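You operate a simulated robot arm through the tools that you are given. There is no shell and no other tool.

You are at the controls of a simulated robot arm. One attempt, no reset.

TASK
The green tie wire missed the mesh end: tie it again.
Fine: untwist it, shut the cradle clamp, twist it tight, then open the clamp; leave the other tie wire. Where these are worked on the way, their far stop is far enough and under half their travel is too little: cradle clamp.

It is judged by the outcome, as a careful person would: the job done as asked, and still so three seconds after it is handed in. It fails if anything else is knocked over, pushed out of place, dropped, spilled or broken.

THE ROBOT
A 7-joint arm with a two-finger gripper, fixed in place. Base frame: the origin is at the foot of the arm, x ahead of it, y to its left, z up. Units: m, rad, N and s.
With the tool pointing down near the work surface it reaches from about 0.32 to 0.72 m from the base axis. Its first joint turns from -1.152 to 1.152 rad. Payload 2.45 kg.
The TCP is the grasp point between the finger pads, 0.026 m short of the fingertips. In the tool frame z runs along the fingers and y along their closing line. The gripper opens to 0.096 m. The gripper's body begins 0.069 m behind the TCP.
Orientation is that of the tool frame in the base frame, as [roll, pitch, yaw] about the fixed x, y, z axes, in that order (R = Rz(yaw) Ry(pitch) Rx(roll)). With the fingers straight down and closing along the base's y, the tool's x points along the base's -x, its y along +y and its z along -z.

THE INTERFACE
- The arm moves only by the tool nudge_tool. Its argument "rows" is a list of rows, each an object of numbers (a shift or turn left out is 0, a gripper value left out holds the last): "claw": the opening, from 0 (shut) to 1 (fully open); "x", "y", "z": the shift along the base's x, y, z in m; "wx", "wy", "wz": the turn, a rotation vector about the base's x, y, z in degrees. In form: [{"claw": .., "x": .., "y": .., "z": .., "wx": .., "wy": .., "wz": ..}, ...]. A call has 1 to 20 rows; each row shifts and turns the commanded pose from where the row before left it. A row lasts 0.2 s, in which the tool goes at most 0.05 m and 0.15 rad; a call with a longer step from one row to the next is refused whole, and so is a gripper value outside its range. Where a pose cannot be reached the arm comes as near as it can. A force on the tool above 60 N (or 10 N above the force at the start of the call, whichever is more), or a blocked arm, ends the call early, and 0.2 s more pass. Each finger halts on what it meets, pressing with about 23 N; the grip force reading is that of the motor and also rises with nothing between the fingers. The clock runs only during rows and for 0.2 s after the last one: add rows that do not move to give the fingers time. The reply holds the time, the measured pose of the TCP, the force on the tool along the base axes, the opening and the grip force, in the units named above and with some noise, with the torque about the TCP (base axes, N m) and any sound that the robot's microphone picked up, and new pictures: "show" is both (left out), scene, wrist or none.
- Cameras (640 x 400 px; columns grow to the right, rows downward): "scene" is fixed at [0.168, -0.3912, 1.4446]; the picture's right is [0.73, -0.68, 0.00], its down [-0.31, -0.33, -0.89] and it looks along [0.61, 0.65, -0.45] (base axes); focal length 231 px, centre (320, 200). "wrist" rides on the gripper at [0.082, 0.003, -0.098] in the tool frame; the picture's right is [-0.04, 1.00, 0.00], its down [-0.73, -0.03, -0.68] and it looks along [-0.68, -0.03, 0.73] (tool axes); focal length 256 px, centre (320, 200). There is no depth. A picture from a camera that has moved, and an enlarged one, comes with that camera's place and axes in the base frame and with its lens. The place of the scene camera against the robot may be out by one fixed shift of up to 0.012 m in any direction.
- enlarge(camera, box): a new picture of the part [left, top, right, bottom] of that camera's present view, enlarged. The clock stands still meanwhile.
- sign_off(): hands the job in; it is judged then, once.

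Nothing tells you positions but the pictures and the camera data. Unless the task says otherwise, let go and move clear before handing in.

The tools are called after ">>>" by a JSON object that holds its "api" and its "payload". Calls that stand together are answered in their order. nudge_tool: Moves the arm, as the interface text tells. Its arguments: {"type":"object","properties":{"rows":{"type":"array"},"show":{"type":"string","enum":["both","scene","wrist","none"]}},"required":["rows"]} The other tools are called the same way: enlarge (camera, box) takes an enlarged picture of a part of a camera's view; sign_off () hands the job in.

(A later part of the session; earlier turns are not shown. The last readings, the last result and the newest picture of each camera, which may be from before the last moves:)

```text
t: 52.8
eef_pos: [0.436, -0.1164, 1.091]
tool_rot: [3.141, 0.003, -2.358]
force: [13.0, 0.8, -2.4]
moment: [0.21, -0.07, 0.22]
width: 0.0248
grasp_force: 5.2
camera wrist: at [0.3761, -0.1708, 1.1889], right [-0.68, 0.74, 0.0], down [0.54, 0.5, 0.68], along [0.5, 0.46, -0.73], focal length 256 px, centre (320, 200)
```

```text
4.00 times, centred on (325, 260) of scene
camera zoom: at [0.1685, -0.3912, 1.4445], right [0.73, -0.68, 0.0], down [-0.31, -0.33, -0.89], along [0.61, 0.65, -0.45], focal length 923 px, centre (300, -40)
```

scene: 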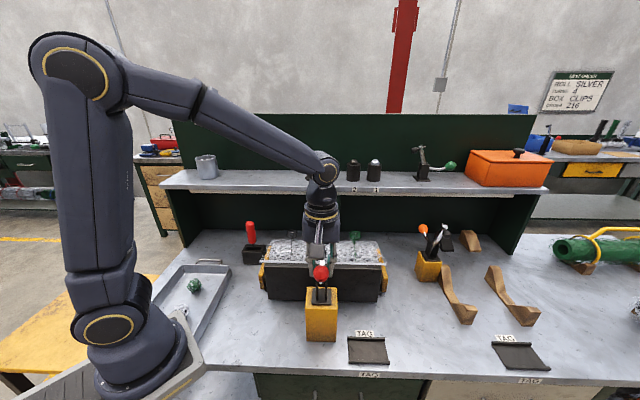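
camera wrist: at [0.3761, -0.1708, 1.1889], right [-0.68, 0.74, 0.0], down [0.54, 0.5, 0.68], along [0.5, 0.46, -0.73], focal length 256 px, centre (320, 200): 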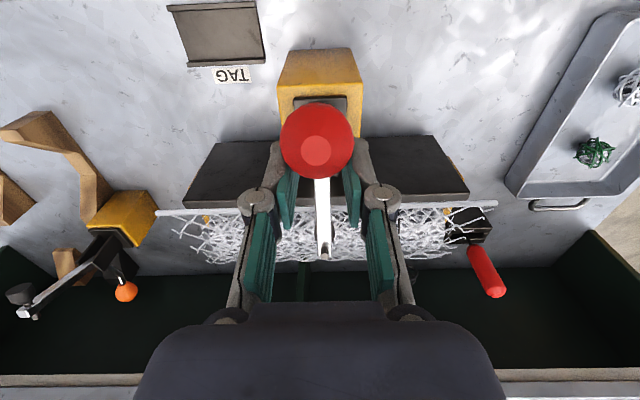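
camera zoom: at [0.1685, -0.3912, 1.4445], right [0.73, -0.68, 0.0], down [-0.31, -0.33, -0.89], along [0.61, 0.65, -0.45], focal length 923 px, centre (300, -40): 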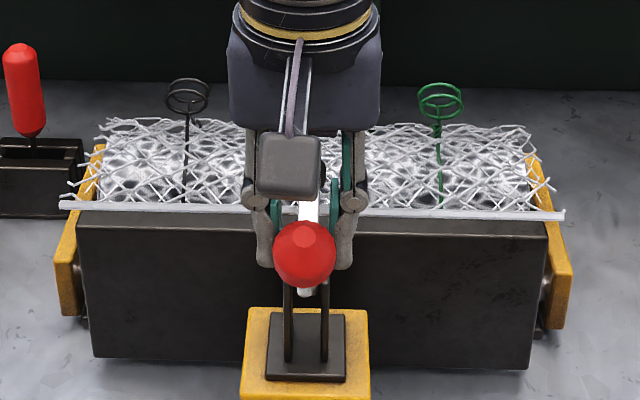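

The clamp arm is down and the mesh bar is now pressed onto the roll. The fingers have slid off the knob, so I'll open them, rise and check whether the clamp is at its far stop.

>>> {"api": "nudge_tool", "payload": {"rows": [{"claw": 0.65}, {}, {}, {"z": 0.04}, {"z": 0.04}, {"z": 0.03}, {}]}}

>>> {"api": "enlarge", "payload": {"camera": "scene", "box": [250, 210, 400, 310]}}

>>> {"api": "enlarge", "payload": {"camera": "wrist", "box": [220, 20, 420, 180]}}

```text
t: 54.4
eef_pos: [0.4358, -0.1135, 1.2]
tool_rot: [3.141, 0.0, -2.359]
force: [0.1, -0.1, 0.0]
moment: [0.01, 0.01, 0.01]
width: 0.0623
grasp_force: 0.0
camera wrist: at [0.376, -0.169, 1.2988], right [-0.68, 0.74, 0.0], down [0.54, 0.5, 0.68], along [0.5, 0.46, -0.73], focal length 256 px, centre (320, 200)
```

scene: 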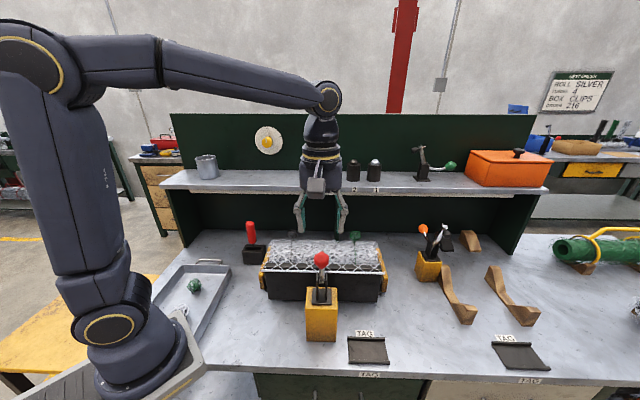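
wrist: 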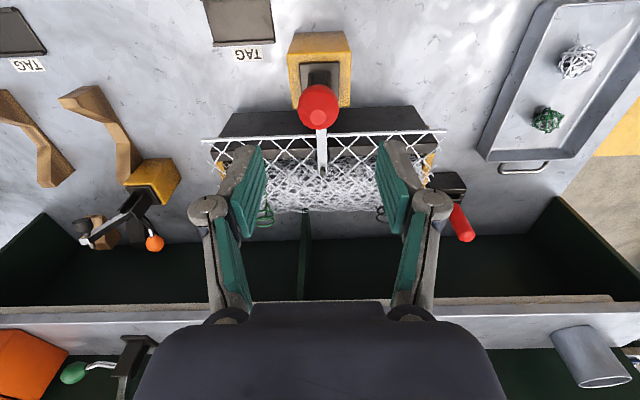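

```text
4.00 times, centred on (325, 260) of scene
camera zoom: at [0.168, -0.3912, 1.4446], right [0.73, -0.68, 0.0], down [-0.31, -0.33, -0.89], along [0.61, 0.65, -0.45], focal length 923 px, centre (300, -40)
```

zoom: 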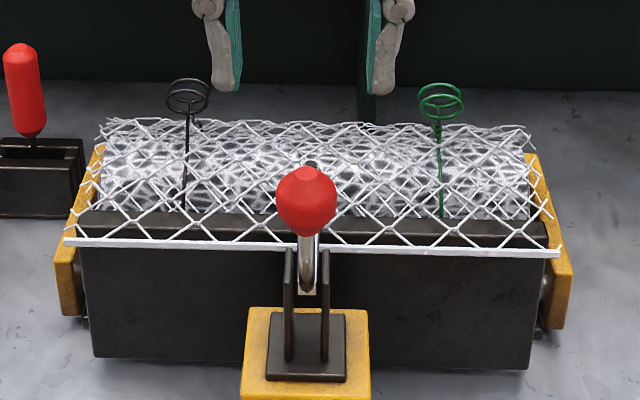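

```text
2.50 times, centred on (320, 100) of wrist
camera zoom: at [0.376, -0.169, 1.2988], right [-0.68, 0.74, 0.0], down [0.54, 0.5, 0.68], along [0.5, 0.46, -0.73], focal length 640 px, centre (320, 450)
```

zoom: 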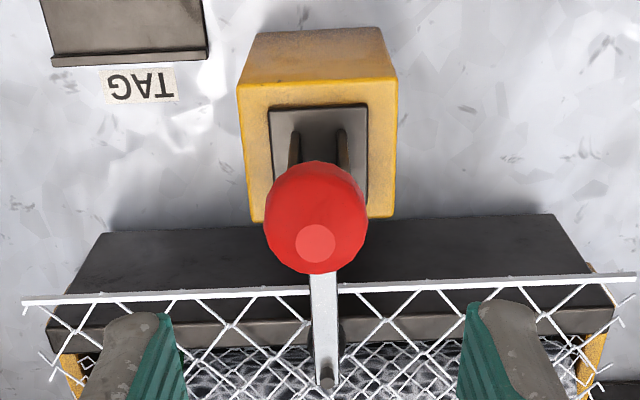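

The clamp swung further on its own, and the mesh bar is drawn down over the cradle front. To be sure it is fully shut, I'll push the knob gently from the near side with closed fingers.

>>> {"api": "nudge_tool", "payload": {"rows": [{"x": -0.019, "y": -0.021, "claw": 0.0}, {"x": -0.019, "y": -0.021}, {}, {"z": -0.04}, {"z": -0.04}, {"z": -0.015}, {"x": 0.008, "y": 0.008}, {"x": 0.008, "y": 0.008}, {}]}}

>>> {"api": "enlarge", "payload": {"camera": "wrist", "box": [220, 80, 420, 240]}}

```text
t: 56.4
eef_pos: [0.4128, -0.1421, 1.1029]
tool_rot: [-3.14, -0.001, -2.36]
force: [-0.4, -0.1, -0.5]
moment: [-0.01, -0.01, -0.01]
width: 0.0
grasp_force: 23.0
camera wrist: at [0.3538, -0.1978, 1.2032], right [-0.68, 0.74, 0.0], down [0.54, 0.5, 0.68], along [0.5, 0.46, -0.73], focal length 256 px, centre (320, 200)
```

scene: 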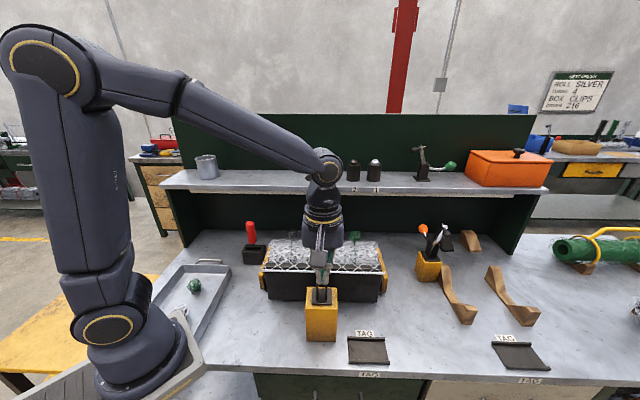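
wrist: 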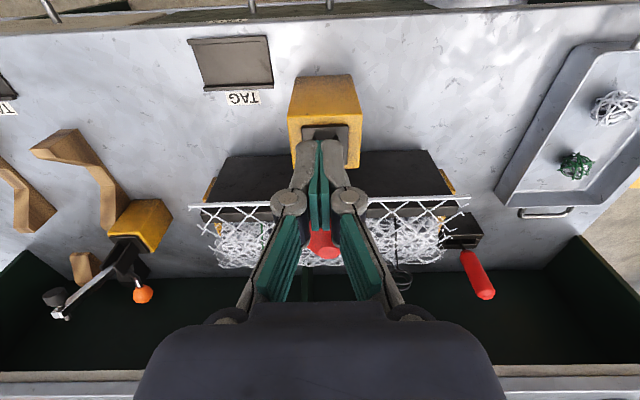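

```text
2.50 times, centred on (320, 160) of wrist
camera zoom: at [0.3538, -0.1978, 1.2032], right [-0.68, 0.74, 0.0], down [0.54, 0.5, 0.68], along [0.5, 0.46, -0.73], focal length 640 px, centre (320, 300)
```

zoom: 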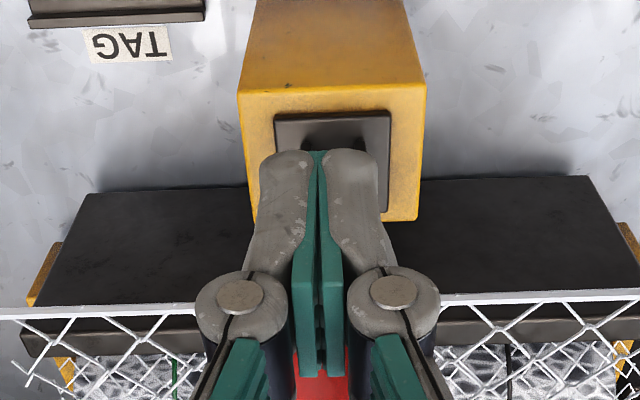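

>>> {"api": "nudge_tool", "payload": {"rows": [{"x": 0.003, "y": 0.003}, {"x": 0.003, "y": 0.003}, {"x": 0.003, "y": 0.003}, {}], "show": "none"}}

>>> {"api": "nudge_tool", "payload": {"rows": [{"x": 0.003, "y": 0.003}, {"x": 0.002, "y": 0.002}, {"x": 0.002, "y": 0.002}, {}], "show": "scene"}}

>>> {"api": "enlarge", "payload": {"camera": "scene", "box": [250, 210, 400, 310]}}

```text
t: 57.4
eef_pos: [0.4199, -0.1354, 1.1047]
tool_rot: [-3.141, -0.002, -2.361]
force: [-6.7, -5.5, 1.8]
moment: [-0.01, 0.04, 0.03]
width: 0.0
grasp_force: 23.1
```

```text
t: 58.2
eef_pos: [0.4206, -0.1358, 1.1053]
tool_rot: [3.139, -0.022, -2.367]
force: [-7.9, -6.5, 2.8]
moment: [-0.07, 0.02, 0.01]
width: 0.0
grasp_force: 28.2
stopped in row 4: the force on the tool passed its limit at 62 N (the readings are from after the stop); the commanded pose is now the measured one
```

scene: 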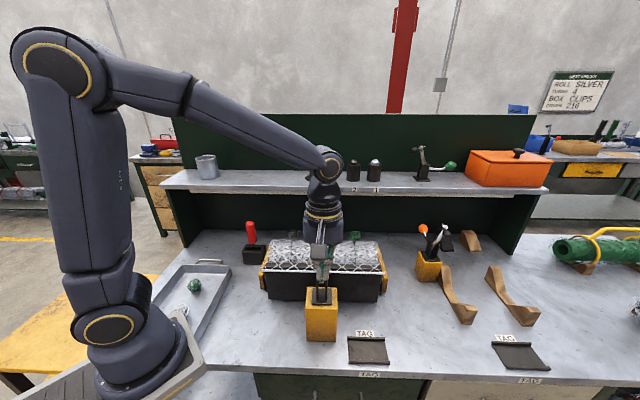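

```text
4.00 times, centred on (325, 260) of scene
camera zoom: at [0.1678, -0.3914, 1.4446], right [0.73, -0.68, 0.0], down [-0.31, -0.33, -0.89], along [0.61, 0.65, -0.45], focal length 923 px, centre (300, -40)
```

zoom: 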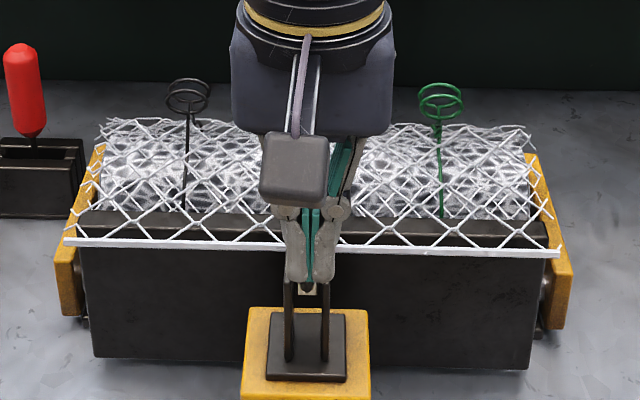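

The knob is against a hard stop, so the clamp is fully shut. I'll back off, rise and look at the green tie again.

>>> {"api": "nudge_tool", "payload": {"rows": [{"x": -0.012, "y": -0.012}, {"x": -0.012, "y": -0.012}, {"z": 0.045}, {"z": 0.045}, {"claw": 0.65}, {}]}}

>>> {"api": "enlarge", "payload": {"camera": "scene", "box": [340, 225, 370, 265]}}

>>> {"api": "enlarge", "payload": {"camera": "scene", "box": [250, 220, 400, 310]}}

>>> {"api": "enlarge", "payload": {"camera": "wrist", "box": [180, 40, 460, 240]}}

```text
t: 59.6
eef_pos: [0.4015, -0.1603, 1.1993]
tool_rot: [3.139, -0.018, -2.367]
force: [-0.2, 0.6, -0.3]
moment: [-0.01, 0.04, -0.01]
width: 0.054
grasp_force: 0.0
camera wrist: at [0.3422, -0.2144, 1.2995], right [-0.67, 0.74, 0.0], down [0.55, 0.5, 0.67], along [0.49, 0.45, -0.75], focal length 256 px, centre (320, 200)
```

scene: 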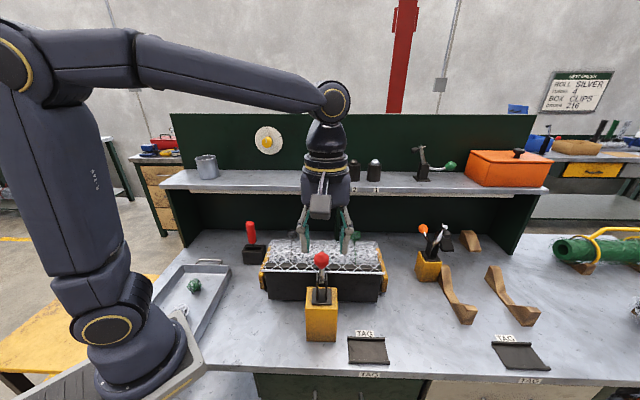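
wrist: 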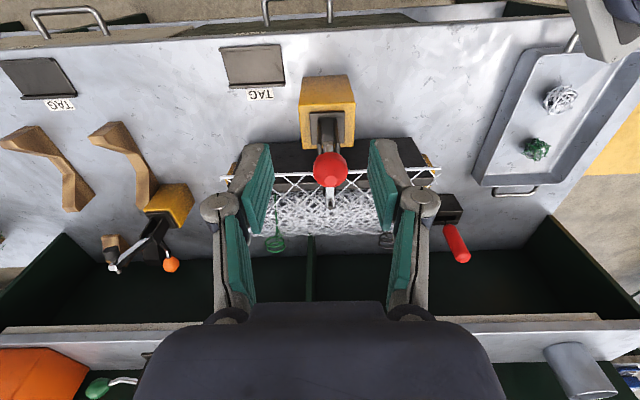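

```text
10.00 times, centred on (355, 245) of scene
camera zoom: at [0.168, -0.3912, 1.4446], right [0.73, -0.68, 0.0], down [-0.31, -0.33, -0.89], along [0.61, 0.65, -0.45], focal length 2308 px, centre (-30, -250)
```

zoom: 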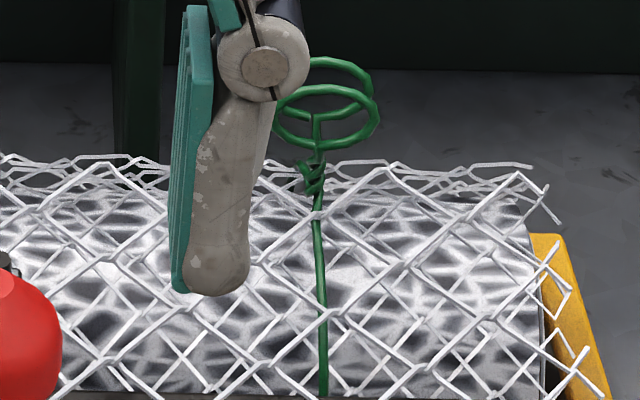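

```text
4.27 times, centred on (325, 265) of scene
camera zoom: at [0.168, -0.3912, 1.4446], right [0.73, -0.68, 0.0], down [-0.31, -0.33, -0.89], along [0.61, 0.65, -0.45], focal length 985 px, centre (299, -77)
```

zoom: 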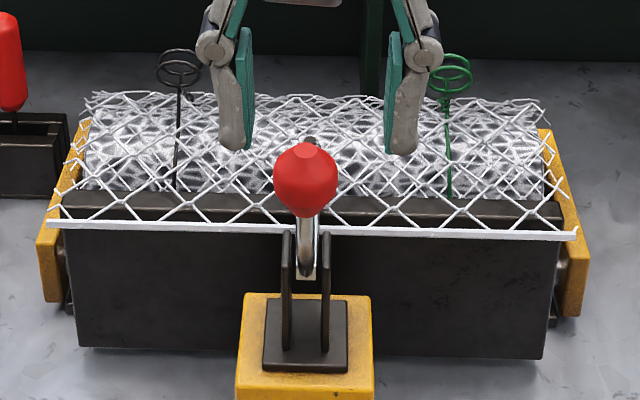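

```text
2.00 times, centred on (320, 140) of wrist
camera zoom: at [0.3422, -0.2144, 1.2995], right [-0.67, 0.74, 0.0], down [0.55, 0.5, 0.67], along [0.49, 0.45, -0.75], focal length 512 px, centre (320, 320)
```

zoom: 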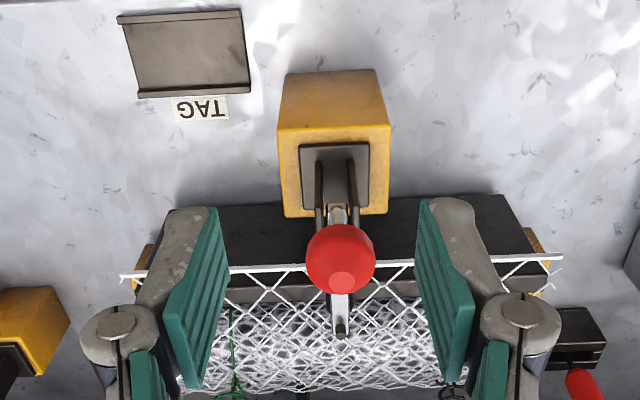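

The clamp is shut and the mesh end lies on the roll. Now I'll go back to the green tie, turning the wrist so the fingers close across the rings with plenty of counter-clockwise travel left for twisting.

>>> {"api": "nudge_tool", "payload": {"rows": [{"wx": 0.72, "wy": -0.74}, {"x": 0.036, "y": 0.018, "wz": -8}, {"x": 0.036, "y": 0.018, "wz": -8}, {"x": 0.036, "y": 0.018, "wz": -8}, {"x": 0.036, "y": 0.018, "wz": -8}, {"x": 0.034, "y": 0.018, "wz": -8}, {"z": -0.04, "wz": -8}, {"z": -0.04, "wz": -8}, {"x": 0.028, "y": 0.013, "wz": -8}, {"x": 0.028, "y": 0.013, "wz": -8}, {"x": 0.028, "y": 0.014, "wz": -8}, {"wz": -7.4}, {}]}}

>>> {"api": "enlarge", "payload": {"camera": "wrist", "box": [220, 40, 420, 200]}}

```text
t: 62.4
eef_pos: [0.6617, -0.028, 1.1154]
tool_rot: [3.138, 0.0, 2.388]
force: [-0.1, -0.3, 0.4]
moment: [-0.01, 0.01, 0.03]
width: 0.0624
grasp_force: 0.0
camera wrist: at [0.6042, 0.0294, 1.2135], right [0.71, 0.7, 0.0], down [0.51, -0.52, 0.68], along [0.48, -0.48, -0.73], focal length 256 px, centre (320, 200)
```

scene: 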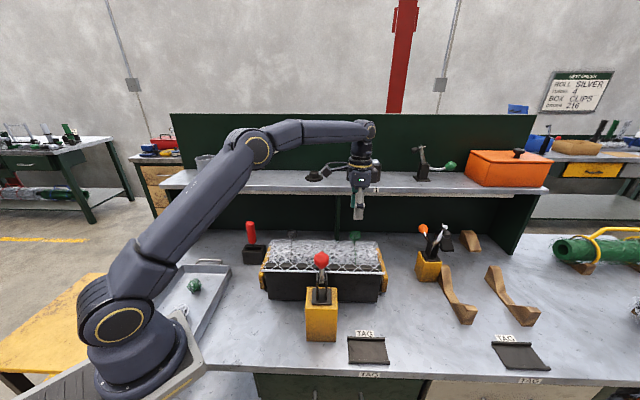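
wrist: 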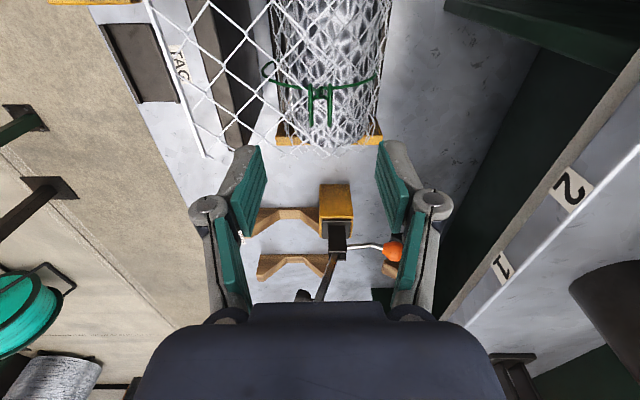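

```text
2.50 times, centred on (320, 120) of wrist
camera zoom: at [0.6042, 0.0294, 1.2135], right [0.71, 0.7, 0.0], down [0.51, -0.52, 0.68], along [0.48, -0.48, -0.73], focal length 640 px, centre (320, 400)
```

zoom: 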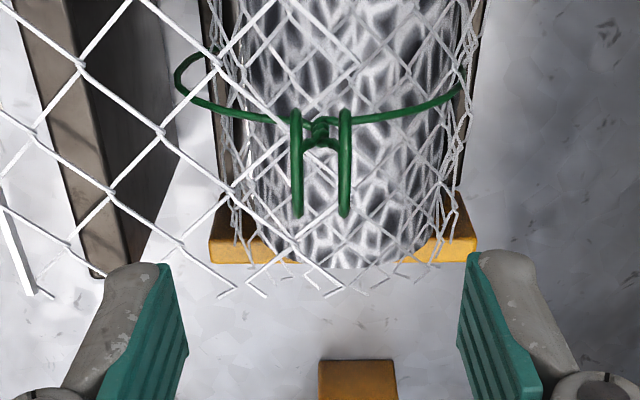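

>>> {"api": "nudge_tool", "payload": {"rows": [{"x": 0.003, "y": -0.002, "z": -0.035}, {"z": -0.035}, {"z": -0.029}, {"claw": 0.3}, {"claw": 0.0}, {}, {}, {}]}}

>>> {"api": "enlarge", "payload": {"camera": "wrist", "box": [230, 100, 410, 240]}}

```text
t: 64.2
eef_pos: [0.6627, -0.029, 1.013]
tool_rot: [3.138, 0.001, 2.391]
force: [2.2, 3.0, -3.1]
moment: [-0.13, -0.3, 0.01]
width: 0.0202
grasp_force: 45.3
camera wrist: at [0.6051, 0.0287, 1.1124], right [0.71, 0.7, 0.0], down [0.52, -0.52, 0.68], along [0.48, -0.48, -0.73], focal length 256 px, centre (320, 200)
```

scene: 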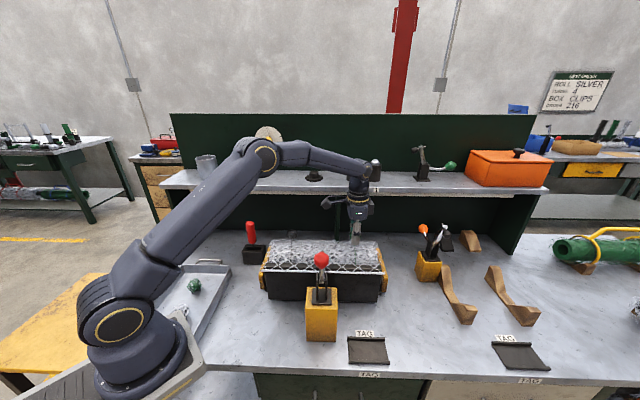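
wrist: 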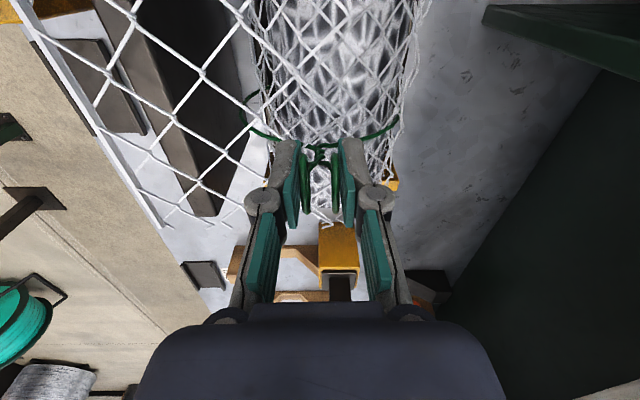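

```text
2.86 times, centred on (320, 170) of wrist
camera zoom: at [0.6051, 0.0287, 1.1124], right [0.71, 0.7, 0.0], down [0.52, -0.52, 0.68], along [0.48, -0.48, -0.73], focal length 731 px, centre (320, 286)
```

zoom: 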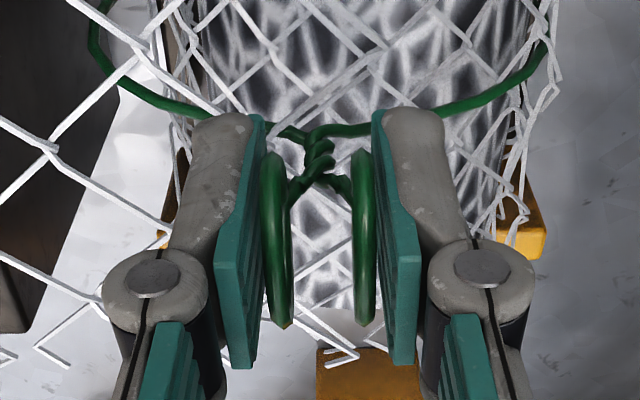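

I have a clean grip. I'll nudge clockwise once to confirm that end is the stop before twisting the other way.

>>> {"api": "nudge_tool", "payload": {"rows": [{"wz": -3}, {"wz": -3}, {}], "show": "none"}}

>>> {"api": "nudge_tool", "payload": {"rows": [{"wz": 6}, {"wz": 6}, {"wz": 6}, {"wz": 6}, {}], "show": "wrist"}}

```text
t: 65.0
eef_pos: [0.6623, -0.0278, 1.0137]
tool_rot: [3.14, -0.003, 2.288]
force: [3.8, 7.0, -16.5]
moment: [-0.2, -0.34, 1.36]
width: 0.0212
grasp_force: 45.2
```

```text
t: 66.2
eef_pos: [0.662, -0.0287, 1.0142]
tool_rot: [3.14, -0.006, 2.706]
force: [-7.7, 12.1, -21.6]
moment: [0.13, 0.09, 0.03]
width: 0.0201
grasp_force: 45.1
camera wrist: at [0.5904, 0.0075, 1.1134], right [0.46, 0.89, 0.0], down [0.66, -0.34, 0.68], along [0.6, -0.31, -0.74], focal length 256 px, centre (320, 200)
```

wrist: 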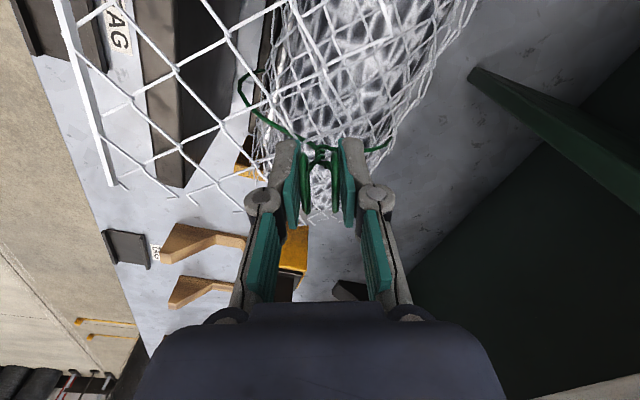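

The clockwise stop is confirmed, so now I'll twist counter-clockwise to tighten.

>>> {"api": "nudge_tool", "payload": {"rows": [{"z": -0.001, "wz": 6}, {"wz": 6}, {"wz": 6}, {"wz": 6}, {"wz": 6}, {"wz": 6}, {"wz": 6}, {"wz": 6}, {"wz": 6}, {"wz": 6}, {"wz": 6}, {"wz": 6}, {"wz": 6}, {}], "show": "none"}}

>>> {"api": "nudge_tool", "payload": {"rows": [{"wz": 6}, {"wz": 6}, {"wz": 6}, {"wz": 6}, {"wz": 6}, {"wz": 6}, {"wz": 6}, {"wz": 6}, {"wz": 6}, {"wz": 6}, {"wz": 6}, {"wz": 6}, {"wz": 6}, {"wz": 6}, {}]}}

>>> {"api": "enlarge", "payload": {"camera": "wrist", "box": [230, 100, 410, 240]}}

```text
t: 69.2
eef_pos: [0.6625, -0.0319, 1.0153]
tool_rot: [3.139, -0.001, -2.215]
force: [-7.8, 0.3, -15.5]
moment: [-0.85, 0.69, 0.02]
width: 0.0202
grasp_force: 45.8
```

```text
t: 72.4
eef_pos: [0.6644, -0.0299, 1.0142]
tool_rot: [-3.14, -0.002, -0.75]
force: [21.0, -3.6, -14.3]
moment: [0.39, 0.25, 0.0]
width: 0.0203
grasp_force: 45.0
camera wrist: at [0.7217, -0.0882, 1.1137], right [-0.71, -0.71, 0.0], down [-0.52, 0.52, 0.68], along [-0.48, 0.48, -0.74], focal length 256 px, centre (320, 200)
```

scene: 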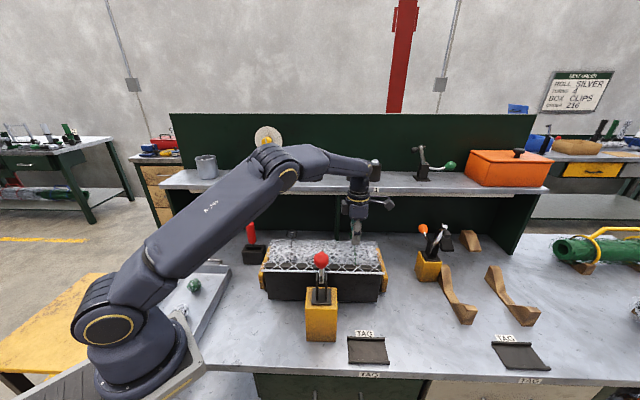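
wrist: 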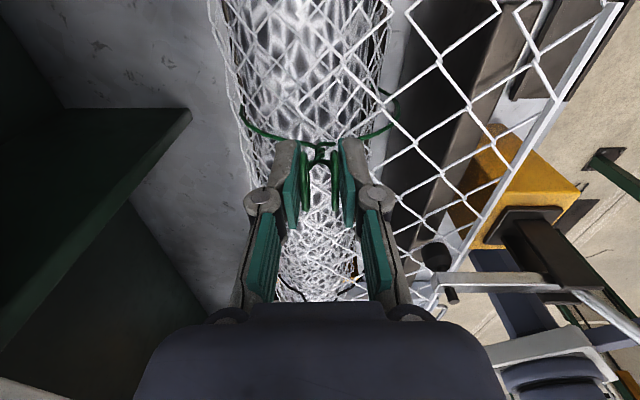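

```text
2.86 times, centred on (320, 170) of wrist
camera zoom: at [0.7217, -0.0882, 1.1137], right [-0.71, -0.71, 0.0], down [-0.52, 0.52, 0.68], along [-0.48, 0.48, -0.74], focal length 731 px, centre (320, 286)
```

zoom: 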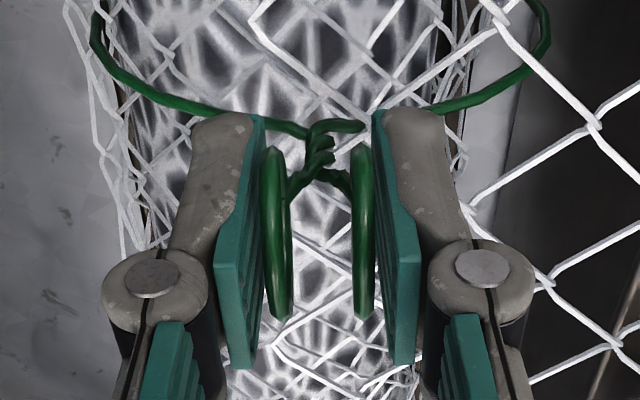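

It has turned 180° with no stop yet. I'll release, turn the wrist back 180° and take another grip.

>>> {"api": "nudge_tool", "payload": {"rows": [{"claw": 0.65}, {}, {}, {"z": 0.03}, {"z": 0.025}, {"wz": -8}, {"wz": -8}, {"wz": -8}, {"wz": -8}, {"wz": -8}, {"wz": -8}, {"wz": -8}, {"wz": -8}, {"wz": -8}, {"wz": -8}, {"wz": -8}, {"wz": -8}], "show": "none"}}

>>> {"api": "nudge_tool", "payload": {"rows": [{"wz": -8}, {"wz": -8}, {"wz": -8}, {"wz": -8}, {"wz": -8}, {"wz": -8}, {"wz": -8}, {"wz": -8}, {"wz": -8}, {"wz": -8}, {"wz": -4}, {}]}}

>>> {"api": "enlarge", "payload": {"camera": "wrist", "box": [230, 60, 410, 200]}}

>>> {"api": "enlarge", "payload": {"camera": "scene", "box": [335, 225, 375, 255]}}

```text
t: 76.0
eef_pos: [0.6626, -0.0297, 1.0698]
tool_rot: [3.136, -0.001, -2.427]
force: [0.6, -0.2, 0.6]
moment: [-0.03, -0.03, -0.02]
width: 0.0623
grasp_force: 0.1
```

```text
t: 78.6
eef_pos: [0.6622, -0.0307, 1.0703]
tool_rot: [3.139, 0.001, 2.389]
force: [0.6, -1.0, -0.1]
moment: [-0.03, 0.02, 0.02]
width: 0.0627
grasp_force: 0.0
camera wrist: at [0.6056, 0.0275, 1.1686], right [0.71, 0.7, 0.0], down [0.51, -0.52, 0.68], along [0.48, -0.48, -0.73], focal length 256 px, centre (320, 200)
```

scene: 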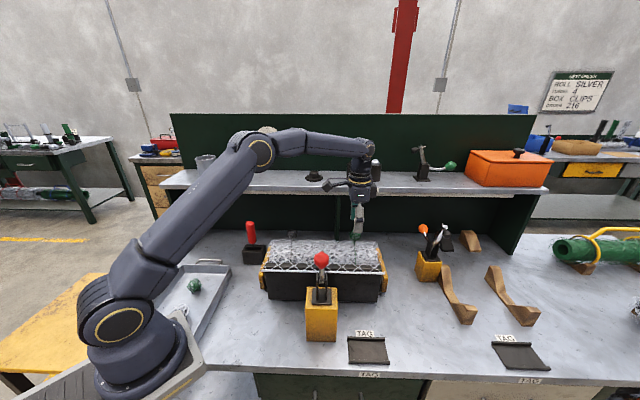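
wrist: 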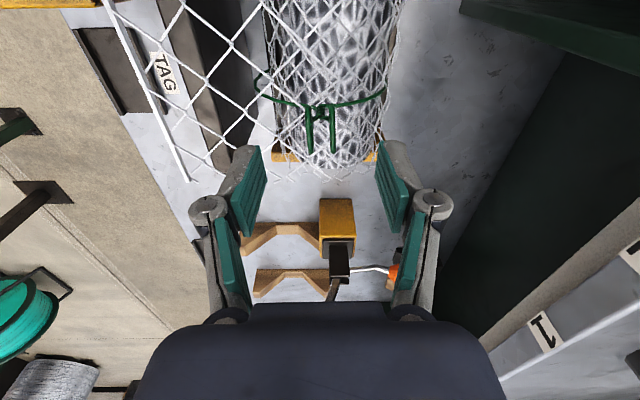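

```text
2.86 times, centred on (320, 130) of wrist
camera zoom: at [0.6056, 0.0275, 1.1686], right [0.71, 0.7, 0.0], down [0.51, -0.52, 0.68], along [0.48, -0.48, -0.73], focal length 731 px, centre (320, 400)
```

zoom: 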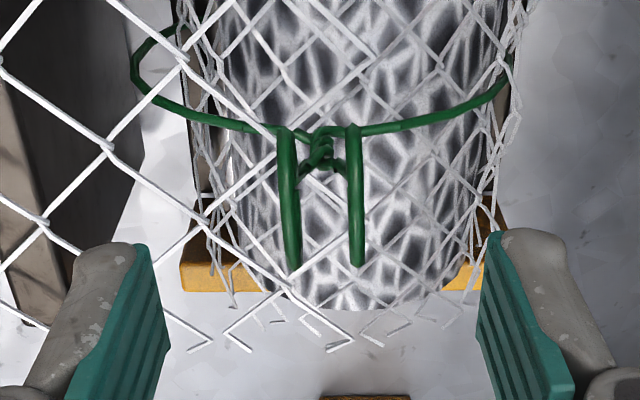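

```text
13.33 times, centred on (355, 240) of scene
camera zoom: at [0.168, -0.3912, 1.4446], right [0.73, -0.68, 0.0], down [-0.31, -0.33, -0.89], along [0.61, 0.65, -0.45], focal length 3077 px, centre (-147, -333)
```

zoom: 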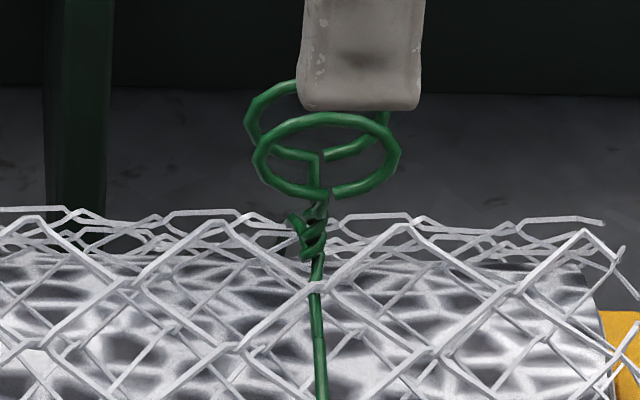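

>>> {"api": "nudge_tool", "payload": {"rows": [{"z": -0.035, "x": 0.001}, {"z": -0.021}, {"claw": 0.3}, {"claw": 0.0}, {}, {}, {}], "show": "none"}}

>>> {"api": "nudge_tool", "payload": {"rows": [{"wz": 6}, {"wz": 6}, {"wz": 6}, {"wz": 6}, {"wz": 6}, {"wz": 6}, {"wz": 6}, {"wz": 6}, {"wz": 6}, {"wz": 6}, {"wz": 6}, {"wz": 6}, {}], "show": "none"}}

>>> {"api": "nudge_tool", "payload": {"rows": [{"wz": 6}, {"wz": 6}, {"wz": 6}, {"wz": 6}, {"wz": 6}, {"wz": 6}, {"wz": 6}, {}], "show": "wrist"}}

>>> {"api": "enlarge", "payload": {"camera": "wrist", "box": [230, 100, 410, 240]}}

```text
t: 80.2
eef_pos: [0.664, -0.0297, 1.0134]
tool_rot: [3.14, -0.003, 2.392]
force: [-3.8, -2.9, -1.1]
moment: [-0.08, 0.02, -0.02]
width: 0.0204
grasp_force: 44.7
```

```text
t: 83.0
eef_pos: [0.6646, -0.0296, 1.0135]
tool_rot: [3.138, -0.001, -2.634]
force: [-4.1, -0.7, -8.3]
moment: [0.6, -0.89, 0.01]
width: 0.0202
grasp_force: 45.1
```

```text
t: 84.8
eef_pos: [0.6632, -0.0286, 1.0131]
tool_rot: [3.139, 0.002, -1.898]
force: [-7.8, 10.2, -0.4]
moment: [-0.78, 0.44, -0.01]
width: 0.0202
grasp_force: 45.2
camera wrist: at [0.6351, -0.105, 1.1124], right [-0.93, 0.36, 0.0], down [0.27, 0.68, 0.68], along [0.24, 0.63, -0.73], focal length 256 px, centre (320, 200)
```

wrist: 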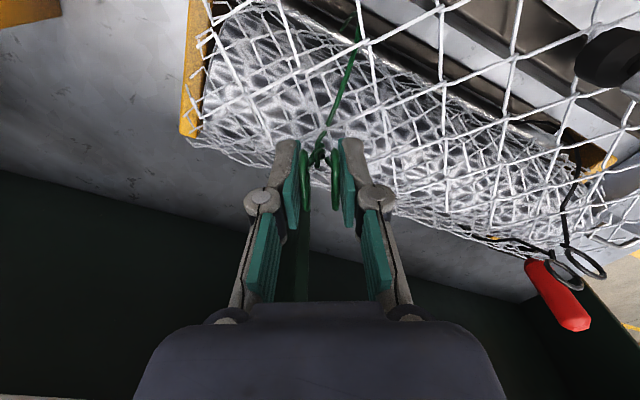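

```text
2.86 times, centred on (320, 170) of wrist
camera zoom: at [0.6351, -0.105, 1.1124], right [-0.93, 0.36, 0.0], down [0.27, 0.68, 0.68], along [0.24, 0.63, -0.73], focal length 731 px, centre (320, 286)
```

zoom: 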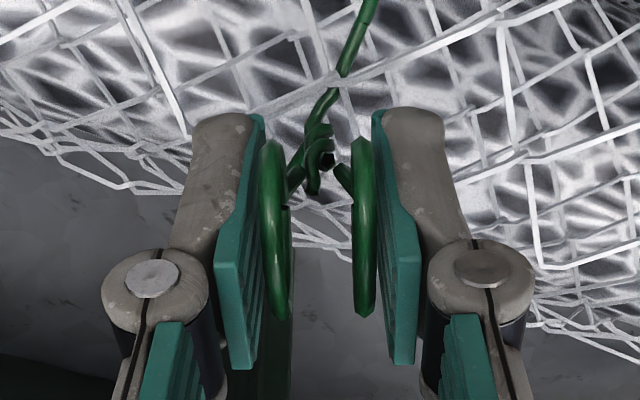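

That is about 294° from the stop so far. I'll continue in smaller steps and watch the torque.

>>> {"api": "nudge_tool", "payload": {"rows": [{"wz": 5}, {"wz": 5}, {"wz": 5}, {"wz": 5}, {"wz": 5}, {"wz": 5}, {}], "show": "none"}}

>>> {"api": "nudge_tool", "payload": {"rows": [{"wz": 5}, {"wz": 5}, {"wz": 5}, {"wz": 5}, {"wz": 5}, {"wz": 5}, {}], "show": "wrist"}}

```text
t: 86.4
eef_pos: [0.663, -0.0284, 1.0142]
tool_rot: [3.138, 0.003, -1.377]
force: [-19.0, 12.4, 13.5]
moment: [0.81, 0.42, -0.03]
width: 0.0202
grasp_force: 45.7
```

```text
t: 88.0
eef_pos: [0.6626, -0.0293, 1.0139]
tool_rot: [3.138, 0.005, -0.855]
force: [-23.1, 14.8, 6.8]
moment: [0.12, 0.25, -0.02]
width: 0.0201
grasp_force: 45.2
camera wrist: at [0.7151, -0.0927, 1.112], right [-0.78, -0.63, 0.01], down [-0.46, 0.57, 0.68], along [-0.43, 0.53, -0.73], focal length 256 px, centre (320, 200)
```

wrist: 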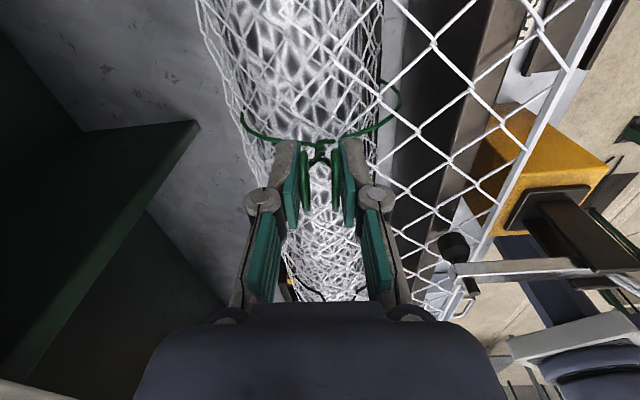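

>>> {"api": "nudge_tool", "payload": {"rows": [{"x": -0.0015, "y": 0.001, "wz": 5}, {"wz": 5}, {"wz": 5}, {"wz": 5}, {}], "show": "none"}}

>>> {"api": "nudge_tool", "payload": {"rows": [{"wz": 4}, {"wz": 4}, {"wz": 4}, {}], "show": "both"}}

>>> {"api": "enlarge", "payload": {"camera": "wrist", "box": [230, 100, 410, 240]}}

```text
t: 89.2
eef_pos: [0.663, -0.0294, 1.0134]
tool_rot: [3.138, -0.001, -0.504]
force: [-3.7, 9.3, -0.1]
moment: [0.43, 0.44, -0.01]
width: 0.0201
grasp_force: 45.5
```

```text
t: 90.2
eef_pos: [0.662, -0.031, 1.0136]
tool_rot: [3.138, -0.002, -0.295]
force: [6.6, 6.8, -3.0]
moment: [0.37, 0.79, 0.01]
width: 0.02
grasp_force: 44.9
camera wrist: at [0.7401, -0.0561, 1.1124], right [-0.33, -0.94, 0.0], down [-0.69, 0.24, 0.68], along [-0.64, 0.22, -0.74], focal length 256 px, centre (320, 200)
```

scene: 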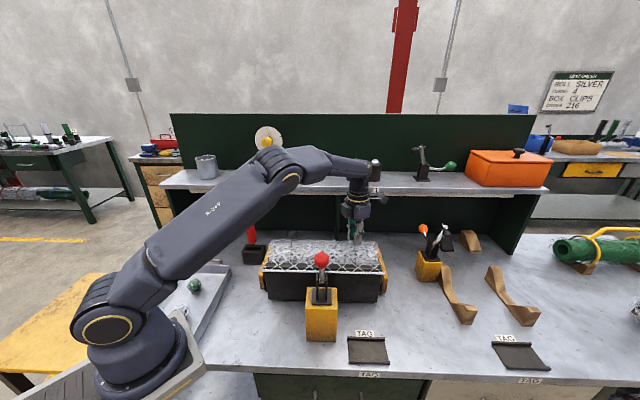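
wrist: 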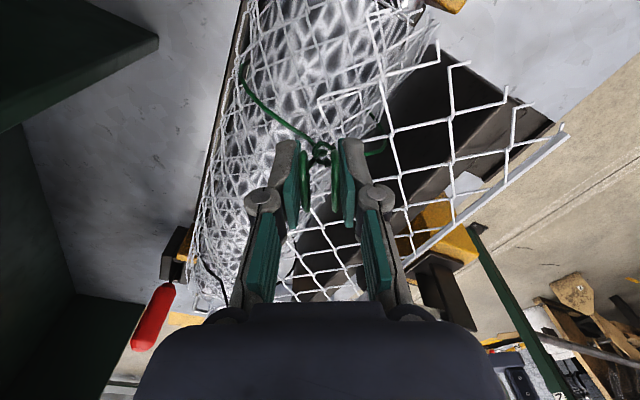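

```text
2.86 times, centred on (320, 170) of wrist
camera zoom: at [0.7401, -0.0561, 1.1124], right [-0.33, -0.94, 0.0], down [-0.69, 0.24, 0.68], along [-0.64, 0.22, -0.74], focal length 731 px, centre (320, 286)
```

zoom: 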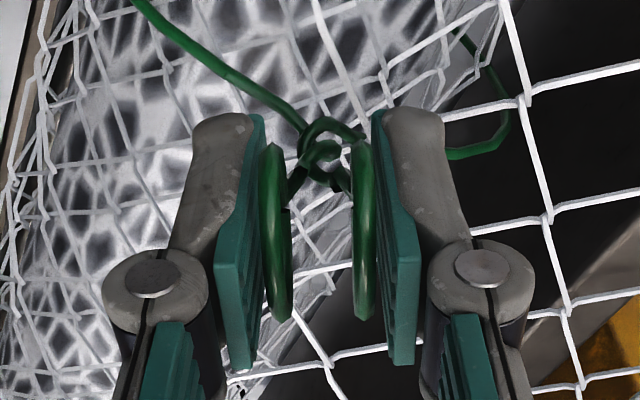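

>>> {"api": "enlarge", "payload": {"camera": "wrist", "box": [300, 132, 340, 172]}}

>>> {"api": "enlarge", "payload": {"camera": "scene", "box": [335, 225, 375, 255]}}

```text
10.00 times, centred on (320, 152) of wrist
camera zoom: at [0.7401, -0.0561, 1.1124], right [-0.33, -0.94, 0.0], down [-0.69, 0.24, 0.68], along [-0.64, 0.22, -0.74], focal length 2560 px, centre (320, 680)
```

zoom: 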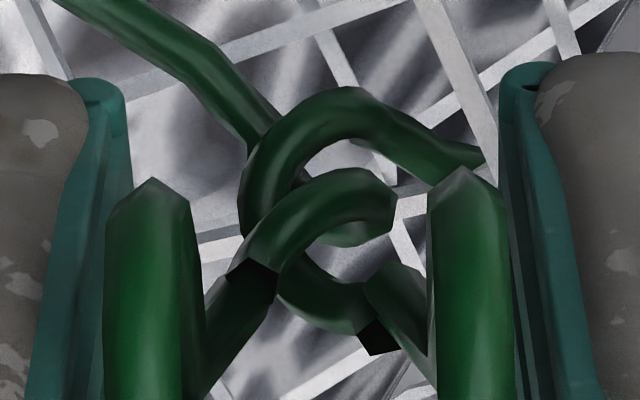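

```text
13.33 times, centred on (355, 240) of scene
camera zoom: at [0.1683, -0.391, 1.4446], right [0.73, -0.68, 0.0], down [-0.31, -0.33, -0.89], along [0.61, 0.65, -0.45], focal length 3077 px, centre (-147, -333)
```

zoom: 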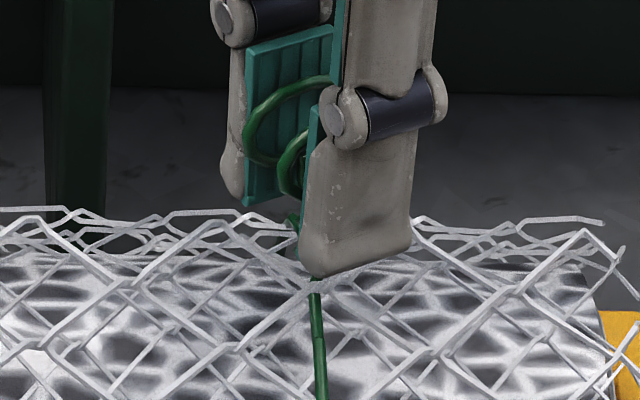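

Seen this close, the knot now has fewer and wider coils than near the clockwise stop. So the clockwise stop was the tight end, and counter-clockwise untwists. To keep the asked order I'll let go, reopen the clamp, finish untwisting, then shut it again.

>>> {"api": "nudge_tool", "payload": {"rows": [{"claw": 0.65}, {}, {}, {"z": 0.03}, {"z": 0.035}, {"z": 0.035}, {"x": -0.03, "y": -0.01, "z": 0.02, "wz": -8}, {"x": -0.03, "y": -0.01, "z": 0.03, "wz": -8}, {"x": -0.03, "y": -0.01, "z": 0.03, "wz": -8}, {"x": -0.035, "y": -0.015, "wz": -8}, {"x": -0.035, "y": -0.015, "wz": -8}, {"x": -0.035, "y": -0.015, "wz": -8}, {"x": -0.035, "y": -0.015, "wz": -8}, {"wz": -8}, {"wz": -8}, {"wz": -8}, {"wz": -8}, {"wz": -8}, {"wz": -8}, {"wz": -8}], "show": "none"}}

>>> {"api": "nudge_tool", "payload": {"rows": [{"wz": -6}, {}]}}

>>> {"api": "enlarge", "payload": {"camera": "wrist", "box": [180, 0, 460, 200]}}

>>> {"api": "enlarge", "payload": {"camera": "scene", "box": [345, 228, 365, 248]}}

```text
t: 94.4
eef_pos: [0.4334, -0.1187, 1.1935]
tool_rot: [3.138, 0.001, -2.254]
force: [-0.3, 0.6, 0.5]
moment: [0.01, -0.01, -0.03]
width: 0.0626
grasp_force: 0.1
```

```text
t: 95.0
eef_pos: [0.4324, -0.1195, 1.1935]
tool_rot: [3.138, 0.0, -2.357]
force: [-0.3, 1.0, -0.6]
moment: [0.01, -0.01, 0.0]
width: 0.0623
grasp_force: 0.1
camera wrist: at [0.3733, -0.1748, 1.2921], right [-0.68, 0.74, 0.0], down [0.54, 0.5, 0.68], along [0.5, 0.46, -0.73], focal length 256 px, centre (320, 200)
```

scene: 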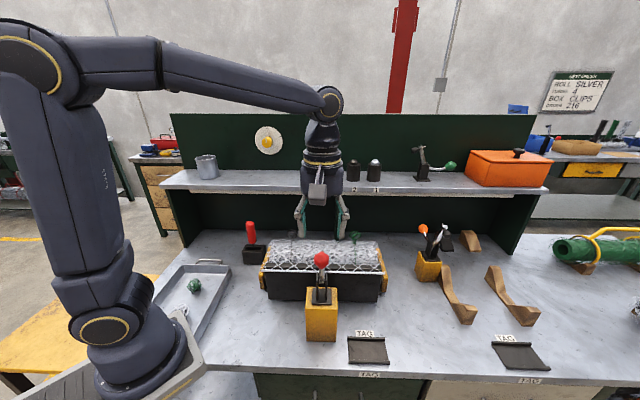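
wrist: 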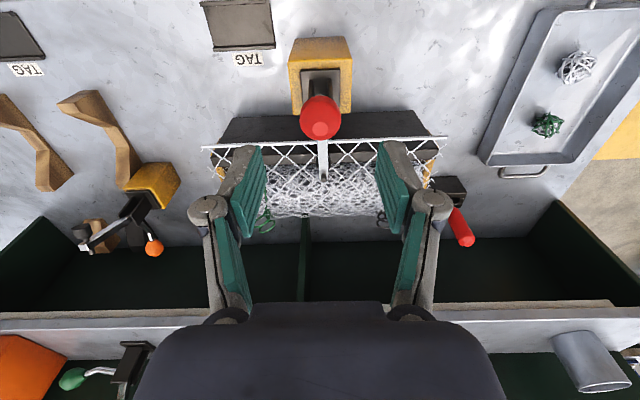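

```text
2.00 times, centred on (320, 100) of wrist
camera zoom: at [0.3733, -0.1748, 1.2921], right [-0.68, 0.74, 0.0], down [0.54, 0.5, 0.68], along [0.5, 0.46, -0.73], focal length 512 px, centre (320, 400)
```

zoom: 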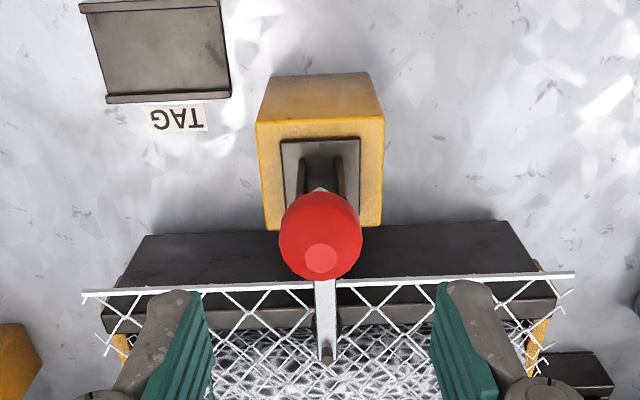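

```text
16.00 times, centred on (355, 238) of scene
camera zoom: at [0.168, -0.3912, 1.4446], right [0.73, -0.68, 0.0], down [-0.31, -0.33, -0.89], along [0.61, 0.65, -0.45], focal length 3692 px, centre (-240, -408)
```

zoom: 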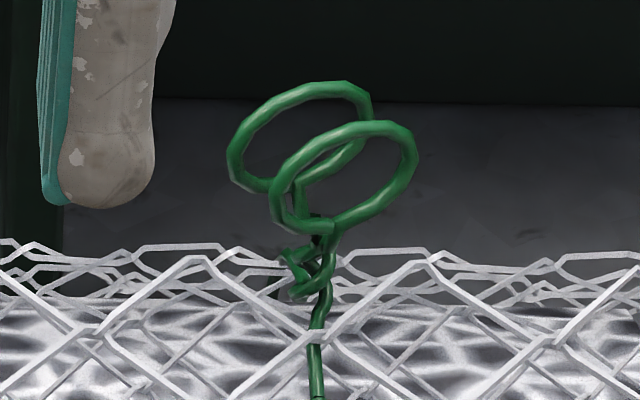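

The scene view confirms the knot is looser now. The knob is near (0.440, -0.112, 1.097), so I'll take hold of it to reopen the clamp.

>>> {"api": "nudge_tool", "payload": {"rows": [{"x": 0.0076, "y": 0.0075, "z": -0.03}, {"z": -0.04}, {"z": -0.03}, {}], "show": "wrist"}}

>>> {"api": "nudge_tool", "payload": {"rows": [{"claw": 0.4}, {"claw": 0.25}, {"claw": 0.2}, {}], "show": "wrist"}}

>>> {"api": "enlarge", "payload": {"camera": "wrist", "box": [220, 80, 420, 240]}}

```text
t: 96.0
eef_pos: [0.4398, -0.1089, 1.0942]
tool_rot: [3.139, 0.001, -2.357]
force: [0.9, -1.0, -0.2]
moment: [0.01, 0.02, 0.0]
width: 0.0625
grasp_force: 0.0
camera wrist: at [0.3802, -0.1646, 1.1926], right [-0.68, 0.73, 0.0], down [0.54, 0.5, 0.68], along [0.5, 0.46, -0.73], focal length 256 px, centre (320, 200)
```

wrist: 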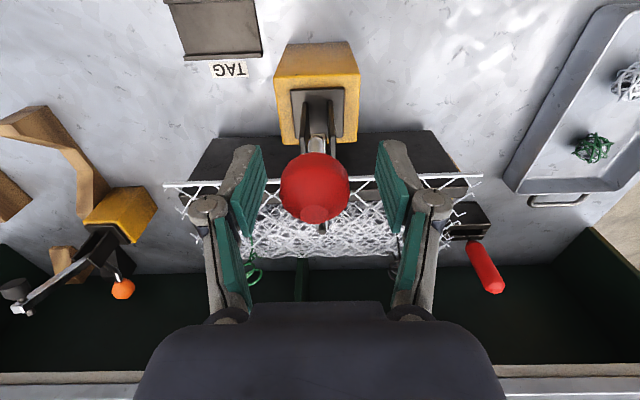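

```text
t: 97.0
eef_pos: [0.4405, -0.1096, 1.0945]
tool_rot: [-3.14, 0.0, -2.357]
force: [15.7, -14.3, -3.7]
moment: [-0.03, -0.02, 0.1]
width: 0.031
grasp_force: 41.5
camera wrist: at [0.3813, -0.1658, 1.1932], right [-0.68, 0.74, 0.0], down [0.54, 0.5, 0.68], along [0.5, 0.46, -0.73], focal length 256 px, centre (320, 200)
```

wrist: 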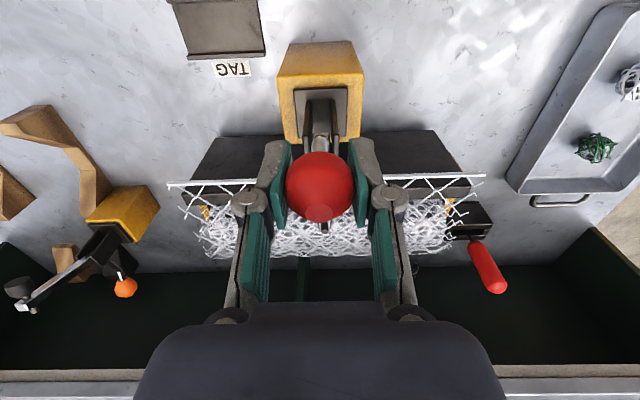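

```text
2.50 times, centred on (320, 160) of wrist
camera zoom: at [0.3813, -0.1658, 1.1932], right [-0.68, 0.74, 0.0], down [0.54, 0.5, 0.68], along [0.5, 0.46, -0.73], focal length 640 px, centre (320, 300)
```

zoom: 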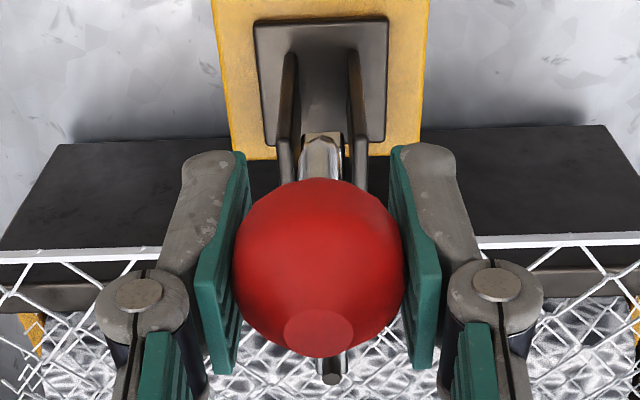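

>>> {"api": "nudge_tool", "payload": {"rows": [{"x": 0.001, "y": -0.001}, {"x": -0.0053, "y": -0.0053, "z": -0.0024}, {"x": -0.0053, "y": -0.0053, "z": -0.0031}, {}], "show": "none"}}

>>> {"api": "nudge_tool", "payload": {"rows": [{"x": -0.0048, "y": -0.0048, "z": -0.0038}, {"x": -0.0048, "y": -0.0048, "z": -0.0041}, {"x": -0.0043, "y": -0.0043, "z": -0.005}, {}], "show": "wrist"}}

```text
t: 98.0
eef_pos: [0.4289, -0.1234, 1.0864]
tool_rot: [3.136, 0.0, -2.357]
force: [7.9, -0.3, -2.6]
moment: [-0.2, 0.33, -0.06]
width: 0.0312
grasp_force: 26.8
```

```text
t: 99.0
eef_pos: [0.4146, -0.1362, 1.0773]
tool_rot: [3.135, -0.001, -2.357]
force: [-5.9, 18.9, 17.0]
moment: [0.67, -0.83, 0.13]
width: 0.0306
grasp_force: 45.0
camera wrist: at [0.3568, -0.1916, 1.1753], right [-0.68, 0.73, 0.01], down [0.54, 0.5, 0.68], along [0.49, 0.46, -0.73], focal length 256 px, centre (320, 200)
```

wrist: 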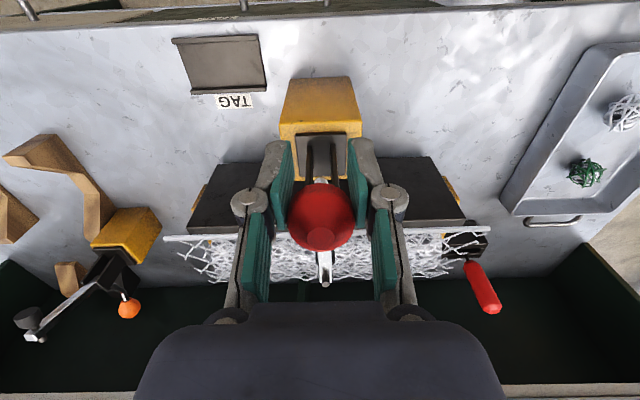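

The knob has lagged toward the edge of the pads, so I'll re-centre on it before going on.

>>> {"api": "nudge_tool", "payload": {"rows": [{"claw": 0.55}, {}, {}], "show": "wrist"}}

>>> {"api": "enlarge", "payload": {"camera": "scene", "box": [250, 210, 400, 310]}}

```text
t: 99.8
eef_pos: [0.4174, -0.1371, 1.076]
tool_rot: [3.137, -0.001, -2.355]
force: [1.2, -0.1, -0.4]
moment: [-0.04, 0.01, -0.02]
width: 0.0529
grasp_force: 0.0
camera wrist: at [0.3579, -0.1927, 1.1752], right [-0.68, 0.73, 0.0], down [0.54, 0.5, 0.68], along [0.5, 0.46, -0.73], focal length 256 px, centre (320, 200)
```

wrist: 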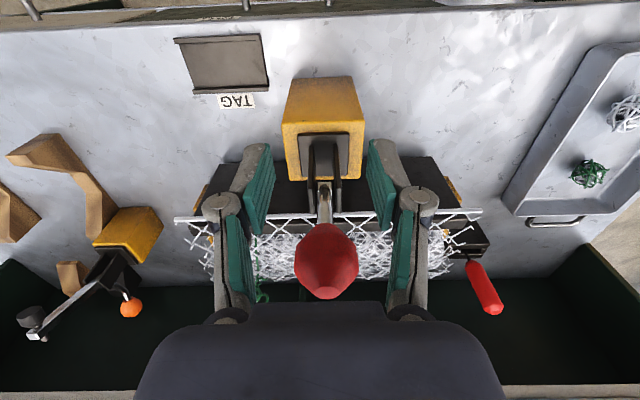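

```text
4.00 times, centred on (325, 260) of scene
camera zoom: at [0.168, -0.3912, 1.4446], right [0.73, -0.68, 0.0], down [-0.31, -0.33, -0.89], along [0.61, 0.65, -0.45], focal length 923 px, centre (300, -40)
```

zoom: 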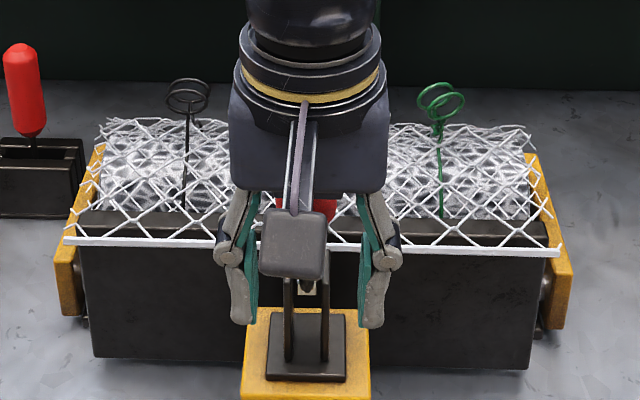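

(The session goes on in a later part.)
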